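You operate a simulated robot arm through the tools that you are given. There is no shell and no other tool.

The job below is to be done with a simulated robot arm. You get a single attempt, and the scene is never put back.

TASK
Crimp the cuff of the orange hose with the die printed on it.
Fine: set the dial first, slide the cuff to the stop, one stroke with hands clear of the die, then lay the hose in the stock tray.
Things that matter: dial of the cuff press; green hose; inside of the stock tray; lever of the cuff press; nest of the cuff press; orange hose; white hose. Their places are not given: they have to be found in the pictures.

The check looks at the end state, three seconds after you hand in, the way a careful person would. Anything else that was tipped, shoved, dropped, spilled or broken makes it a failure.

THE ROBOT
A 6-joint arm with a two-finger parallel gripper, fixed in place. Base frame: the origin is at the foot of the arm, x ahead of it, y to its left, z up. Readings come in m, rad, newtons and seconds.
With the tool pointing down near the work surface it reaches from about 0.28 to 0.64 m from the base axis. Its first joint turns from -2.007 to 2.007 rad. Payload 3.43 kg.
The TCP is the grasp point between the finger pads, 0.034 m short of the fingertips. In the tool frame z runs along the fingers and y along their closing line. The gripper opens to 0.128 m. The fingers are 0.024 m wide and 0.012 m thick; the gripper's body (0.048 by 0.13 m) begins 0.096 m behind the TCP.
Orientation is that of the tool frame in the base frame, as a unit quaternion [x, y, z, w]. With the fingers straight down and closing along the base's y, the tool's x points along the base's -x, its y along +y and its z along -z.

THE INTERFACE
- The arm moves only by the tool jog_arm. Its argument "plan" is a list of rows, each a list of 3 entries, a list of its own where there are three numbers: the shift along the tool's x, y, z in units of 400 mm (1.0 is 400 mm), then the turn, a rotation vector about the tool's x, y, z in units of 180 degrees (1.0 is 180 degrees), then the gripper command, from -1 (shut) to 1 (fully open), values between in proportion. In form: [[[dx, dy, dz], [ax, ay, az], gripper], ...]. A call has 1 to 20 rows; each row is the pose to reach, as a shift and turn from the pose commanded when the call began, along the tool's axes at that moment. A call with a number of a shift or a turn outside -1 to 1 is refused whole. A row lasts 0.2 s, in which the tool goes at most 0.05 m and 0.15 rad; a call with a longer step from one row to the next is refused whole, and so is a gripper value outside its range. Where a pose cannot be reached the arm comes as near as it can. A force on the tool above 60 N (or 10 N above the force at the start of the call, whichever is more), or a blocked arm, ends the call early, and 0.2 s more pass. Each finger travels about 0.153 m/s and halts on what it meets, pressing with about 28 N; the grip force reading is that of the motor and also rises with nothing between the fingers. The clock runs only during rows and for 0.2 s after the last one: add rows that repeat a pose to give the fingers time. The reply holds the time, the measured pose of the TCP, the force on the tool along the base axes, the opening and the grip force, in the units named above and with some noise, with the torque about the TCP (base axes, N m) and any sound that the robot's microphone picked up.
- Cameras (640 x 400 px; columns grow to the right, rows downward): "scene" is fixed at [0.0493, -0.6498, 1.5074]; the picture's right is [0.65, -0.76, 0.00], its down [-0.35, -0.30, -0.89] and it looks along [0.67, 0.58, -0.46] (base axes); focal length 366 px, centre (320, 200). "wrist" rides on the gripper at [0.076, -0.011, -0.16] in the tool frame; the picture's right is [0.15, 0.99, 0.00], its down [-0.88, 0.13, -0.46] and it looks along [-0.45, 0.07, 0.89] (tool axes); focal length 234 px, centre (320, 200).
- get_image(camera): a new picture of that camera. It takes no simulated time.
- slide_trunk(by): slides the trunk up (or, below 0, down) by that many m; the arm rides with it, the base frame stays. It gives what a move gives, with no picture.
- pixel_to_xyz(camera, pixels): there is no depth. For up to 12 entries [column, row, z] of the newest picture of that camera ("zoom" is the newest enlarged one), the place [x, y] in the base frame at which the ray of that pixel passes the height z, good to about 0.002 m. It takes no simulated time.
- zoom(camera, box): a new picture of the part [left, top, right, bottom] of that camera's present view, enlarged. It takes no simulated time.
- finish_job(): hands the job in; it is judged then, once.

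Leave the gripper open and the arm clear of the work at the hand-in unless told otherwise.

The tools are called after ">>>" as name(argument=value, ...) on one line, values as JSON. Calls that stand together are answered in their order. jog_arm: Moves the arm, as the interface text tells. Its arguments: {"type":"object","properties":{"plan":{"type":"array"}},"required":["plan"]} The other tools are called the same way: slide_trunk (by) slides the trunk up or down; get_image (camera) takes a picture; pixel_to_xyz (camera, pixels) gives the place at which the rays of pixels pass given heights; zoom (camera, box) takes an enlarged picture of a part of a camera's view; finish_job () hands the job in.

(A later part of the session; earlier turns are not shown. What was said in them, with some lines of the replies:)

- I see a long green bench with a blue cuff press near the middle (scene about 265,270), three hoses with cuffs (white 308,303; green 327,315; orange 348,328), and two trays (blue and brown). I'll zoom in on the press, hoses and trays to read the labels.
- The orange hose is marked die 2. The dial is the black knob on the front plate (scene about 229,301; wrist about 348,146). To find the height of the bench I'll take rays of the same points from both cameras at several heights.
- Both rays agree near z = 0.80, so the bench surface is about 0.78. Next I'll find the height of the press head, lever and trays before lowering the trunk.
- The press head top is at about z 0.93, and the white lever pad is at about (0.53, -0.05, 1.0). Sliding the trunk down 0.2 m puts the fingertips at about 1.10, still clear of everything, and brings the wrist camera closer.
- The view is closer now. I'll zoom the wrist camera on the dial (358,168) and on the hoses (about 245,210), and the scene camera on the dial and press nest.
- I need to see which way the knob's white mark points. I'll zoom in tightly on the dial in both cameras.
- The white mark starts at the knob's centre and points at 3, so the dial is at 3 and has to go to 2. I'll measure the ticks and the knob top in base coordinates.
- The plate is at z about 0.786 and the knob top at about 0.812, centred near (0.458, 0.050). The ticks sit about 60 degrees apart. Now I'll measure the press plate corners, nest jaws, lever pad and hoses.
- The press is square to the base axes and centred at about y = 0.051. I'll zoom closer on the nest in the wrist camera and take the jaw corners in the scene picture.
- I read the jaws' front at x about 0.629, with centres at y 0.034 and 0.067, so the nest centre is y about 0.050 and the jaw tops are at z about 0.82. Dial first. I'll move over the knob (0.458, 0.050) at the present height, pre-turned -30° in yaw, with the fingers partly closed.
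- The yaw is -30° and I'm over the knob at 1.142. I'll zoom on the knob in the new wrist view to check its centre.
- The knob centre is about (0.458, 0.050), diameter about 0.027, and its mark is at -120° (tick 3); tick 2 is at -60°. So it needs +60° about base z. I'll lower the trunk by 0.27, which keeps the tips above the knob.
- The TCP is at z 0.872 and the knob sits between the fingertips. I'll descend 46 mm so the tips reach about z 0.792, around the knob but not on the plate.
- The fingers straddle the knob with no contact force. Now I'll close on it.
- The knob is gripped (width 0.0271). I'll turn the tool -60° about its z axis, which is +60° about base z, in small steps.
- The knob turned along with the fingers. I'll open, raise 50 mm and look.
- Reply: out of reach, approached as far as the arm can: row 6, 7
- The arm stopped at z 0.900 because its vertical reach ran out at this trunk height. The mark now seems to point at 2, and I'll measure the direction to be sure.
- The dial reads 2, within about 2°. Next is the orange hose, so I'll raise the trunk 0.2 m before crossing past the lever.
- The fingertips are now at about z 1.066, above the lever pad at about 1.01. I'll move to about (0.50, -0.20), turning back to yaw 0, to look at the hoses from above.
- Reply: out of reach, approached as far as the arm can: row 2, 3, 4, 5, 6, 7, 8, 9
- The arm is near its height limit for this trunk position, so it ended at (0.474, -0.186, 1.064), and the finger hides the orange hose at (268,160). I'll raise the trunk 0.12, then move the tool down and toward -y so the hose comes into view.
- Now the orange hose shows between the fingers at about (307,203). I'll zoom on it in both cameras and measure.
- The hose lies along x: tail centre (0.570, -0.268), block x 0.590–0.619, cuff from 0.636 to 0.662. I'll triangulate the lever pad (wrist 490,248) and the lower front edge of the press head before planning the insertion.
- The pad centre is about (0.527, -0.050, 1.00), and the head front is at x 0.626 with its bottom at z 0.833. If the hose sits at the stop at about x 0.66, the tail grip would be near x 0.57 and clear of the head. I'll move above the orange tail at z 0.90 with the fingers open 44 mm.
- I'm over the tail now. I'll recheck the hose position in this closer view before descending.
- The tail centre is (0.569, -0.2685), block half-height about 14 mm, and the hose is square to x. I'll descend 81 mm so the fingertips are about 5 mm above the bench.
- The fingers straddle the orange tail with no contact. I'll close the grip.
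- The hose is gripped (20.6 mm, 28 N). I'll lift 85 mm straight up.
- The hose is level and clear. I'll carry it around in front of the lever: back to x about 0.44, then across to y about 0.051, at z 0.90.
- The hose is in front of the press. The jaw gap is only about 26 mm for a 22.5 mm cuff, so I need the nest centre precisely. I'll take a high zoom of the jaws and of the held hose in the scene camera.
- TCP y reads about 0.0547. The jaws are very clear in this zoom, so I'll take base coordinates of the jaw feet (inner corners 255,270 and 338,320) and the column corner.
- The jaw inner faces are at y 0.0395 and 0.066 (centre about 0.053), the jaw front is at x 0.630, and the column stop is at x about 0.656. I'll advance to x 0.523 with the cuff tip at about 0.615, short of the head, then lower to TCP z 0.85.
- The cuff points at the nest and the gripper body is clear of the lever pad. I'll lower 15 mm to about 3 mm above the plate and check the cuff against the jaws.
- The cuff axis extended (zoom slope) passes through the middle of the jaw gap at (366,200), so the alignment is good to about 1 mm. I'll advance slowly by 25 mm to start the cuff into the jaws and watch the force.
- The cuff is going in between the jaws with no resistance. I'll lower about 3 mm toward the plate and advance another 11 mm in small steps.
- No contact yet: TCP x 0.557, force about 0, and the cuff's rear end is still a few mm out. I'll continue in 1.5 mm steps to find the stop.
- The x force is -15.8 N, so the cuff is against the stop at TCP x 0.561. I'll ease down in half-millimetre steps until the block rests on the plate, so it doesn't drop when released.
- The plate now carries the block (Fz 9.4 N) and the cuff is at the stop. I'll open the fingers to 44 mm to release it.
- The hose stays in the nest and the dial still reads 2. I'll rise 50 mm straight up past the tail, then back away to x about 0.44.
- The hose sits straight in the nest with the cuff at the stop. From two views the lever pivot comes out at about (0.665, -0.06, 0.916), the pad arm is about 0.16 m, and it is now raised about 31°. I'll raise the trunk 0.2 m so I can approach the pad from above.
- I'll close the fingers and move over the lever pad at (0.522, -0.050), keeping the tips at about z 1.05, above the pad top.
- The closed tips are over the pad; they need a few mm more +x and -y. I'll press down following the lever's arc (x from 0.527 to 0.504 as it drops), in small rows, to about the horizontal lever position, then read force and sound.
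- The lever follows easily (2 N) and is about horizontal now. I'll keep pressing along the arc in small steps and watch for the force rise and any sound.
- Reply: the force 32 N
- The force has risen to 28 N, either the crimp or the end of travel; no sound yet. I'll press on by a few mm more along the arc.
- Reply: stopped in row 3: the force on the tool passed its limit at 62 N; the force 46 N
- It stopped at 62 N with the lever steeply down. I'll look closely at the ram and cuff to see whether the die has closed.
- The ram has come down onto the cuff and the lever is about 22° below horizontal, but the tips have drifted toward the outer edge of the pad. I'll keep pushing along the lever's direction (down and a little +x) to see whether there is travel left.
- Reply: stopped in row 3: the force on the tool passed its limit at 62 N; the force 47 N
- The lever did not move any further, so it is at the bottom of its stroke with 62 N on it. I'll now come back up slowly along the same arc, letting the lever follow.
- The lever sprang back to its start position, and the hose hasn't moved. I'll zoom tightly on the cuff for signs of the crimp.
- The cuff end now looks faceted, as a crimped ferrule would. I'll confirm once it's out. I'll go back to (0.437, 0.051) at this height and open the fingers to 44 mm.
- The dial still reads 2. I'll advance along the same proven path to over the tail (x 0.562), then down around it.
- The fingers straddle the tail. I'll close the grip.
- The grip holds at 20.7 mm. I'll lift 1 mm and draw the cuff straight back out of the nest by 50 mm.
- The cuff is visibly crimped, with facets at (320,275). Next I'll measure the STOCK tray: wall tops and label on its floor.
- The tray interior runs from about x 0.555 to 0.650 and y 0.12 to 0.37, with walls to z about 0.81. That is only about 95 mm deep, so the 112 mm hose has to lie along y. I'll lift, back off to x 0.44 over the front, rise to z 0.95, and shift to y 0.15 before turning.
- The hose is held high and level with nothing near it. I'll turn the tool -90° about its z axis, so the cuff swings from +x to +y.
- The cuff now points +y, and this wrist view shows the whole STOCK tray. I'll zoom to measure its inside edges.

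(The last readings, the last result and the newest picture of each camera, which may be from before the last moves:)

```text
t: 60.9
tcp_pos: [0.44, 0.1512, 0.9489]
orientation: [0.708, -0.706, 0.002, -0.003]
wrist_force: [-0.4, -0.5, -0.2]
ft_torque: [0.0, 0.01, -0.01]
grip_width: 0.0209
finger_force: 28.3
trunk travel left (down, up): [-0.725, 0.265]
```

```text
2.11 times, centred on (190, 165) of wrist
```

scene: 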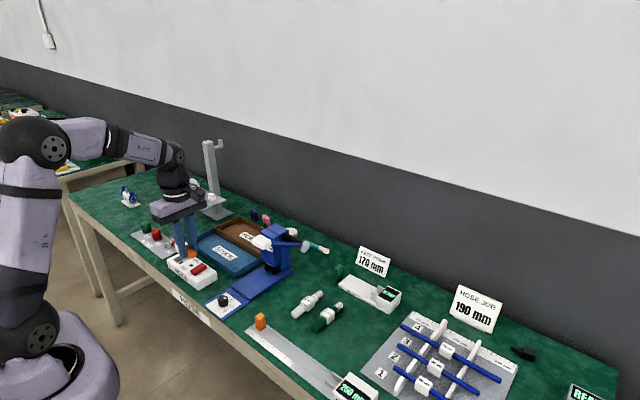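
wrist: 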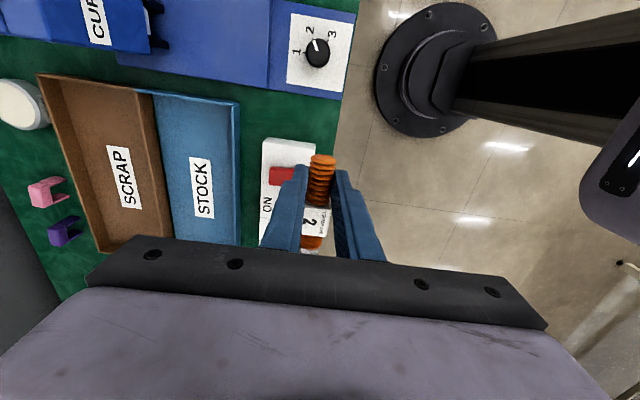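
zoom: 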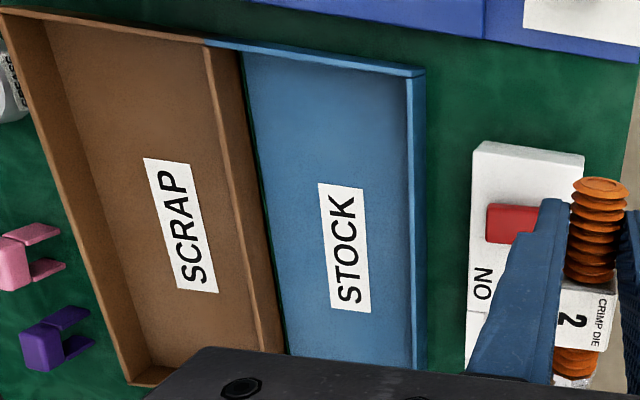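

>>> pixel_to_xyz(camera="zoom", pixels=[[408, 90, 0.785], [424, 75, 0.81], [424, 330, 0.81], [410, 330, 0.785], [262, 180, 0.81], [343, 248, 0.785], [325, 65, 0.785], [325, 60, 0.81], [245, 52, 0.81]])

```text
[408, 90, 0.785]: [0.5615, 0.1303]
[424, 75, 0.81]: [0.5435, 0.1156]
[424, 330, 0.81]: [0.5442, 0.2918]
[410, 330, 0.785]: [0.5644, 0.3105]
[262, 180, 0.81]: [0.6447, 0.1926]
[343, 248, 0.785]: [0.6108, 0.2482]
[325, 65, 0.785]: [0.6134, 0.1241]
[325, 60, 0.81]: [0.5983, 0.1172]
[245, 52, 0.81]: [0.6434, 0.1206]
```

Inside the tray: x about 0.552–0.645, y about 0.122–0.37. I'll carry the hose to (0.600, 0.18) so it spans y 0.16–0.27, ending about 9 cm above the tray floor.

>>> jog_arm(plan=[[[-0.018, -0.1, 0], [0, 0, 0], -1], [[-0.036, -0.2, 0], [0, 0, 0], -1], [[-0.054, -0.3, 0.03], [0, 0, 0], -1], [[-0.0725, -0.4, 0.08], [0, 0, 0], -1], [[-0.0725, -0.4, 0.08], [0, 0, 0], -1]])

>>> get_image(camera="wrist")

>>> zoom(camera="scene", box=[170, 190, 300, 300])

```text
t: 62.1
tcp_pos: [0.5979, 0.1805, 0.9205]
orientation: [-0.707, 0.708, -0.003, 0.003]
wrist_force: [0.2, -0.8, -0.5]
ft_torque: [0.0, 0.03, 0.0]
grip_width: 0.0206
finger_force: 27.8
trunk travel left (down, up): [-0.725, 0.265]
```

```text
taken
```

wrist: 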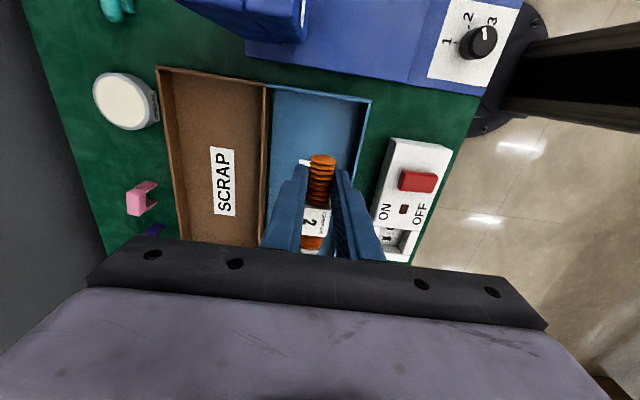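

```text
3.64 times, centred on (235, 245) of scene
```

zoom: 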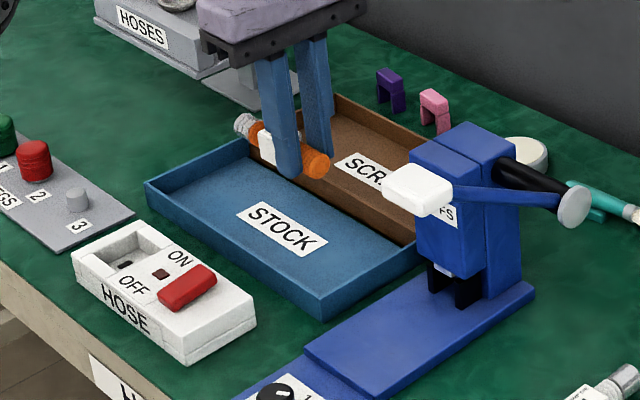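

The hose is above the STOCK tray, aligned with its length. I'll descend to just above the floor.

>>> jog_arm(plan=[[[0, 0, 0.07], [0, 0, 0], -1], [[0, 0, 0.14], [0, 0, 0], -1], [[0, 0, 0.19], [0, 0, 0], -1], [[0, 0, 0.225], [0, 0, 0], -1], [[0, 0, 0.225], [0, 0, 0], -1]])

>>> get_image(camera="wrist")

>>> zoom(camera="scene", box=[180, 210, 280, 290])

```text
t: 63.3
tcp_pos: [0.6, 0.1802, 0.8298]
orientation: [0.707, -0.707, 0.002, -0.004]
wrist_force: [-0.2, 0.5, -1.1]
ft_torque: [-0.02, 0.01, 0.03]
grip_width: 0.021
finger_force: 28.4
trunk travel left (down, up): [-0.725, 0.265]
```

```text
taken
```

wrist: 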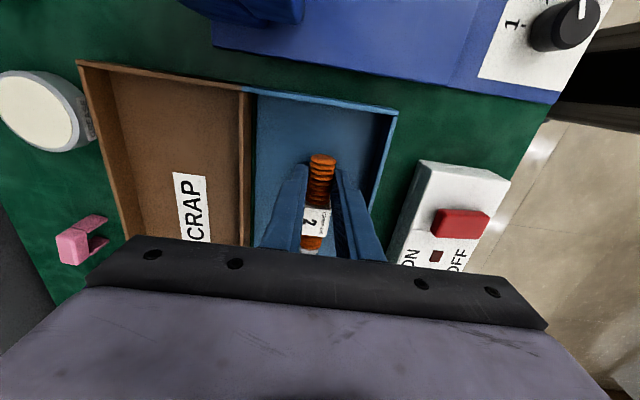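

```text
5.00 times, centred on (230, 250) of scene
```

zoom: 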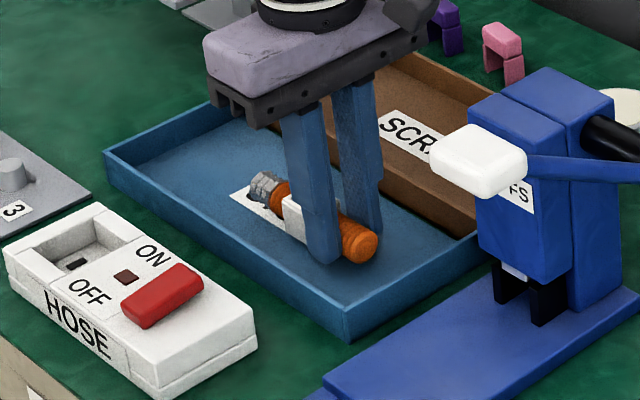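

Inside the tray, about 6 mm above its floor by estimate. I'll ease down in 1 mm steps.

>>> jog_arm(plan=[[[0, 0, 0.0025], [0, 0, 0], -1], [[0, 0, 0.005], [0, 0, 0], -1], [[0, 0, 0.0075], [0, 0, 0], -1], [[0, 0, 0.01], [0, 0, 0], -1], [[0, 0, 0.01], [0, 0, 0], -1]])

```text
t: 64.5
tcp_pos: [0.6017, 0.1805, 0.8268]
orientation: [0.707, -0.707, 0.003, -0.005]
wrist_force: [0.5, 0.0, 0.0]
ft_torque: [-0.01, 0.0, 0.01]
grip_width: 0.0208
finger_force: 28.3
trunk travel left (down, up): [-0.725, 0.265]
```

No contact yet at 0.8268. I'll go on in 0.5–1 mm steps.

>>> jog_arm(plan=[[[0, 0, 0.002], [0, 0, 0], -1], [[0, 0, 0.004], [0, 0, 0], -1], [[0, 0, 0.006], [0, 0, 0], -1], [[0, 0, 0.008], [0, 0, 0], -1], [[0, 0, 0.008], [0, 0, 0], -1]])

```text
t: 65.7
tcp_pos: [0.6017, 0.1808, 0.8221]
orientation: [0.707, -0.707, 0.004, -0.005]
wrist_force: [-0.8, -0.4, 6.1]
ft_torque: [0.27, 0.09, -0.01]
grip_width: 0.0208
finger_force: 27.0
trunk travel left (down, up): [-0.725, 0.265]
```

Fz is 6 N, so the hose rests on the tray floor. I'll open to 44 mm and look.

>>> jog_arm(plan=[[[0, 0, 0], [0, 0, 0], -0.6], [[0, 0, 0], [0, 0, 0], -0.35], [[0, 0, 0], [0, 0, 0], -0.35]])

>>> zoom(camera="scene", box=[180, 210, 280, 290])

>>> get_image(camera="wrist")

```text
t: 66.5
tcp_pos: [0.6014, 0.1811, 0.8216]
orientation: [-0.707, 0.707, -0.003, 0.004]
wrist_force: [0.3, 0.2, 0.1]
ft_torque: [0.01, 0.01, 0.03]
grip_width: 0.0416
finger_force: 0.0
trunk travel left (down, up): [-0.725, 0.265]
```

```text
5.00 times, centred on (230, 250) of scene
```

zoom: 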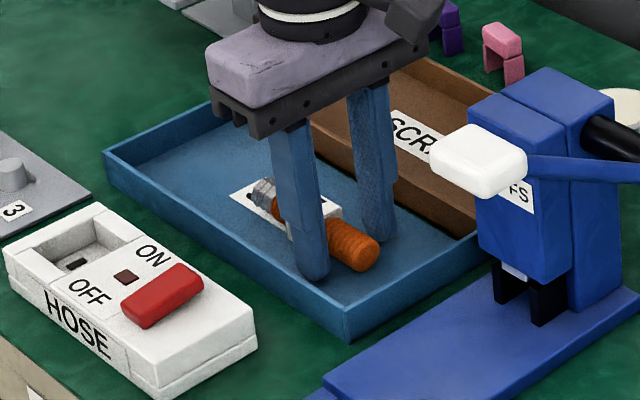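

```text
taken
```

wrist: 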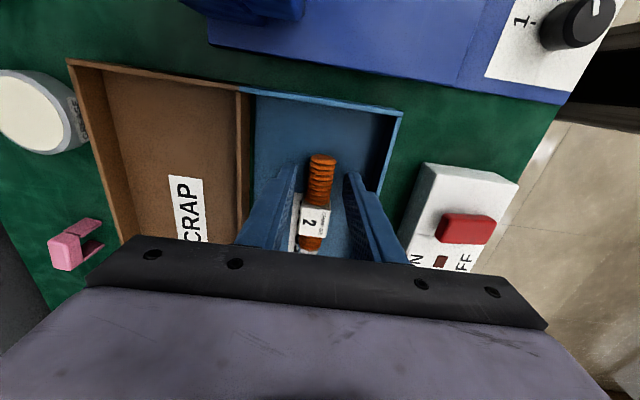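

The hose lies flat in the STOCK tray, free of the fingers. I'll rise straight up 120 mm, then retreat toward x 0.44.

>>> jog_arm(plan=[[[0, 0, -0.05], [0, 0, 0], -0.35], [[0, 0, -0.1], [0, 0, 0], -0.35], [[0, 0, -0.18], [0, 0, 0], -0.35], [[0, 0, -0.28], [0, 0, 0], -0.35], [[0, 0.09, -0.3], [0, 0, 0], -0.2], [[0, 0.19, -0.32], [0, 0, 0], 0.0], [[0, 0.29, -0.34], [0, 0, 0], 0.3], [[0, 0.39, -0.36], [0, 0, 0], 0.6], [[0, 0.42, -0.36], [0, 0, 0], 1.0], [[0, 0.42, -0.36], [0, 0, 0], 1.0]])

>>> get_image(camera="scene")

>>> zoom(camera="scene", box=[180, 200, 320, 320])

>>> get_image(camera="wrist")

```text
t: 68.7
tcp_pos: [0.4323, 0.1799, 0.9628]
orientation: [-0.707, 0.707, -0.003, 0.004]
wrist_force: [0.2, 0.3, 0.1]
ft_torque: [0.0, 0.01, 0.0]
grip_width: 0.1279
finger_force: 0.1
trunk travel left (down, up): [-0.725, 0.265]
```

```text
taken
```

scene: 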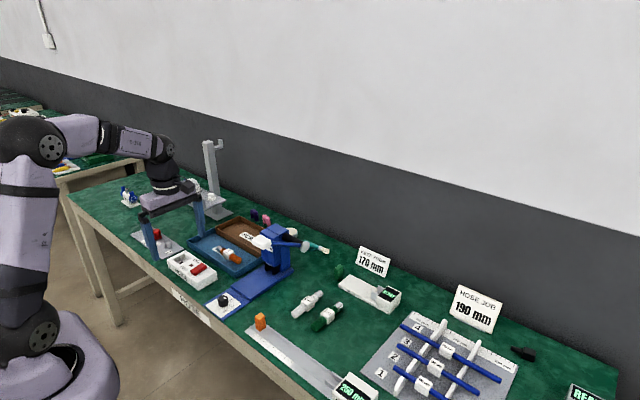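

```text
3.33 times, centred on (250, 260) of scene
```

zoom: 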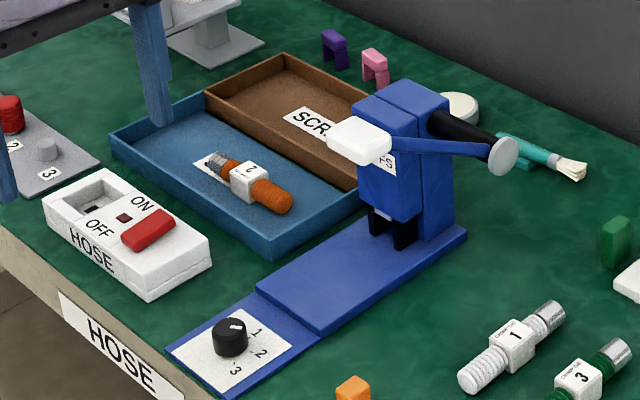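

```text
taken
```

wrist: 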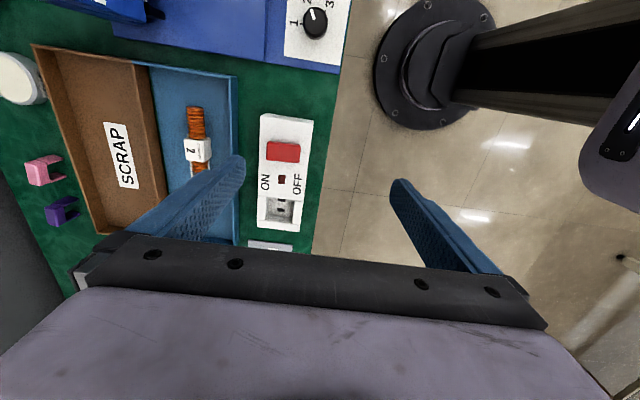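

The hose lies in the STOCK tray, the lever is up, and the other hoses are untouched. I'll do a last check of the dial and the crimped cuff.

>>> zoom(camera="scene", box=[205, 280, 255, 320])

>>> zoom(camera="scene", box=[205, 230, 255, 275])

>>> zoom(camera="wrist", box=[280, 0, 360, 60])

```text
10.00 times, centred on (230, 300) of scene
```

zoom: 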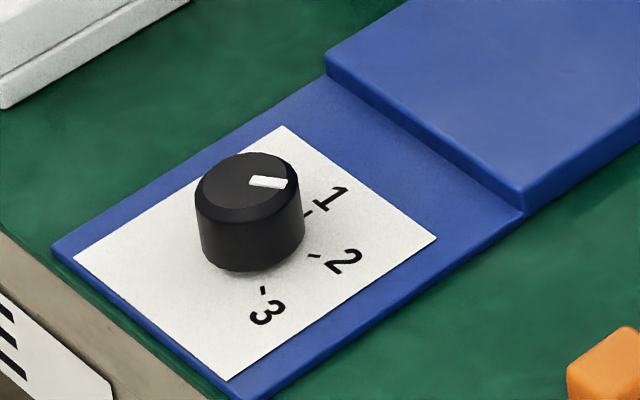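

```text
8.89 times, centred on (230, 252) of scene
```

zoom: 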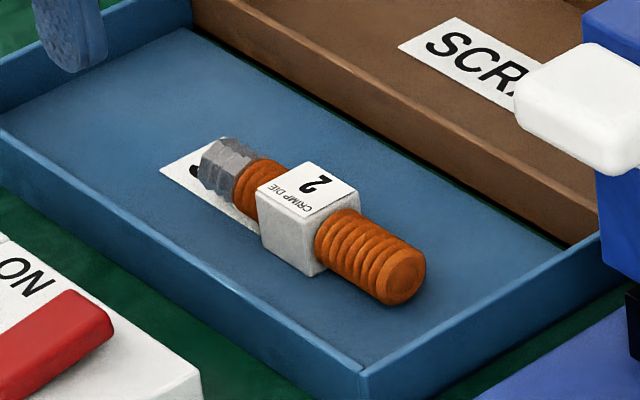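

```text
6.67 times, centred on (320, 30) of wrist
```

zoom: 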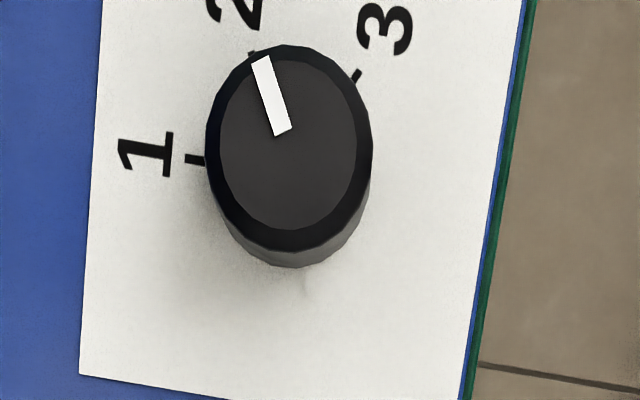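

The dial reads 2, the cuff is crimped, and the hose lies flat in the STOCK tray. I'll raise the trunk 0.2 m so the open gripper is well clear.

>>> slide_trunk(by=0.2)

>>> get_image(camera="scene")

```text
t: 70.9
tcp_pos: [0.4324, 0.18, 1.1636]
orientation: [-0.707, 0.707, -0.003, 0.004]
wrist_force: [0.2, 0.7, 0.8]
ft_torque: [-0.01, 0.03, 0.03]
grip_width: 0.1277
finger_force: 0.1
trunk travel left (down, up): [-0.925, 0.065]
```

```text
taken
```

scene: 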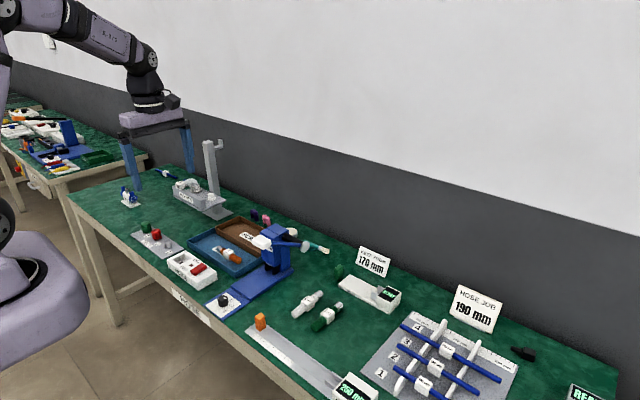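

The arm is clear at z 1.16 with the gripper open. The scene shows the orange hose in the STOCK tray at about (230,255), the lever up, and the white and green hoses where they were. I'm handing the job in.

>>> finish_job()

```text
The job is handed in.
```

I crimped the orange hose's cuff with die 2, the number printed on it, and laid the hose in the STOCK tray. The job is handed in, but I haven't seen the check's verdict.

- **Dial:** I turned it from 3 to 2 before anything else. It measured within about 2° of the mark and still read 2 at the end.
- **Cuff:** I slid it between the jaws until it met the stop, at about 16 N. I then rested the block on the plate and let go.
- **Stroke:** I pressed the lever down once to the bottom of its travel, with the gripper clear of the die. It stopped at 62 N. I pushed again without lifting to check for more travel, and it moved no further. The lever then sprang back up on its own.
- **Result:** No sound was reported during the stroke, so I judged the crimp by eye. The cuff came out visibly faceted.
- **Placement:** The hose lies flat along the length of the STOCK tray, because at about 112 mm it is too long to lie across it.

In the last picture the white and green hoses were where they started and nothing else looked moved. The gripper was open and well above the bench.
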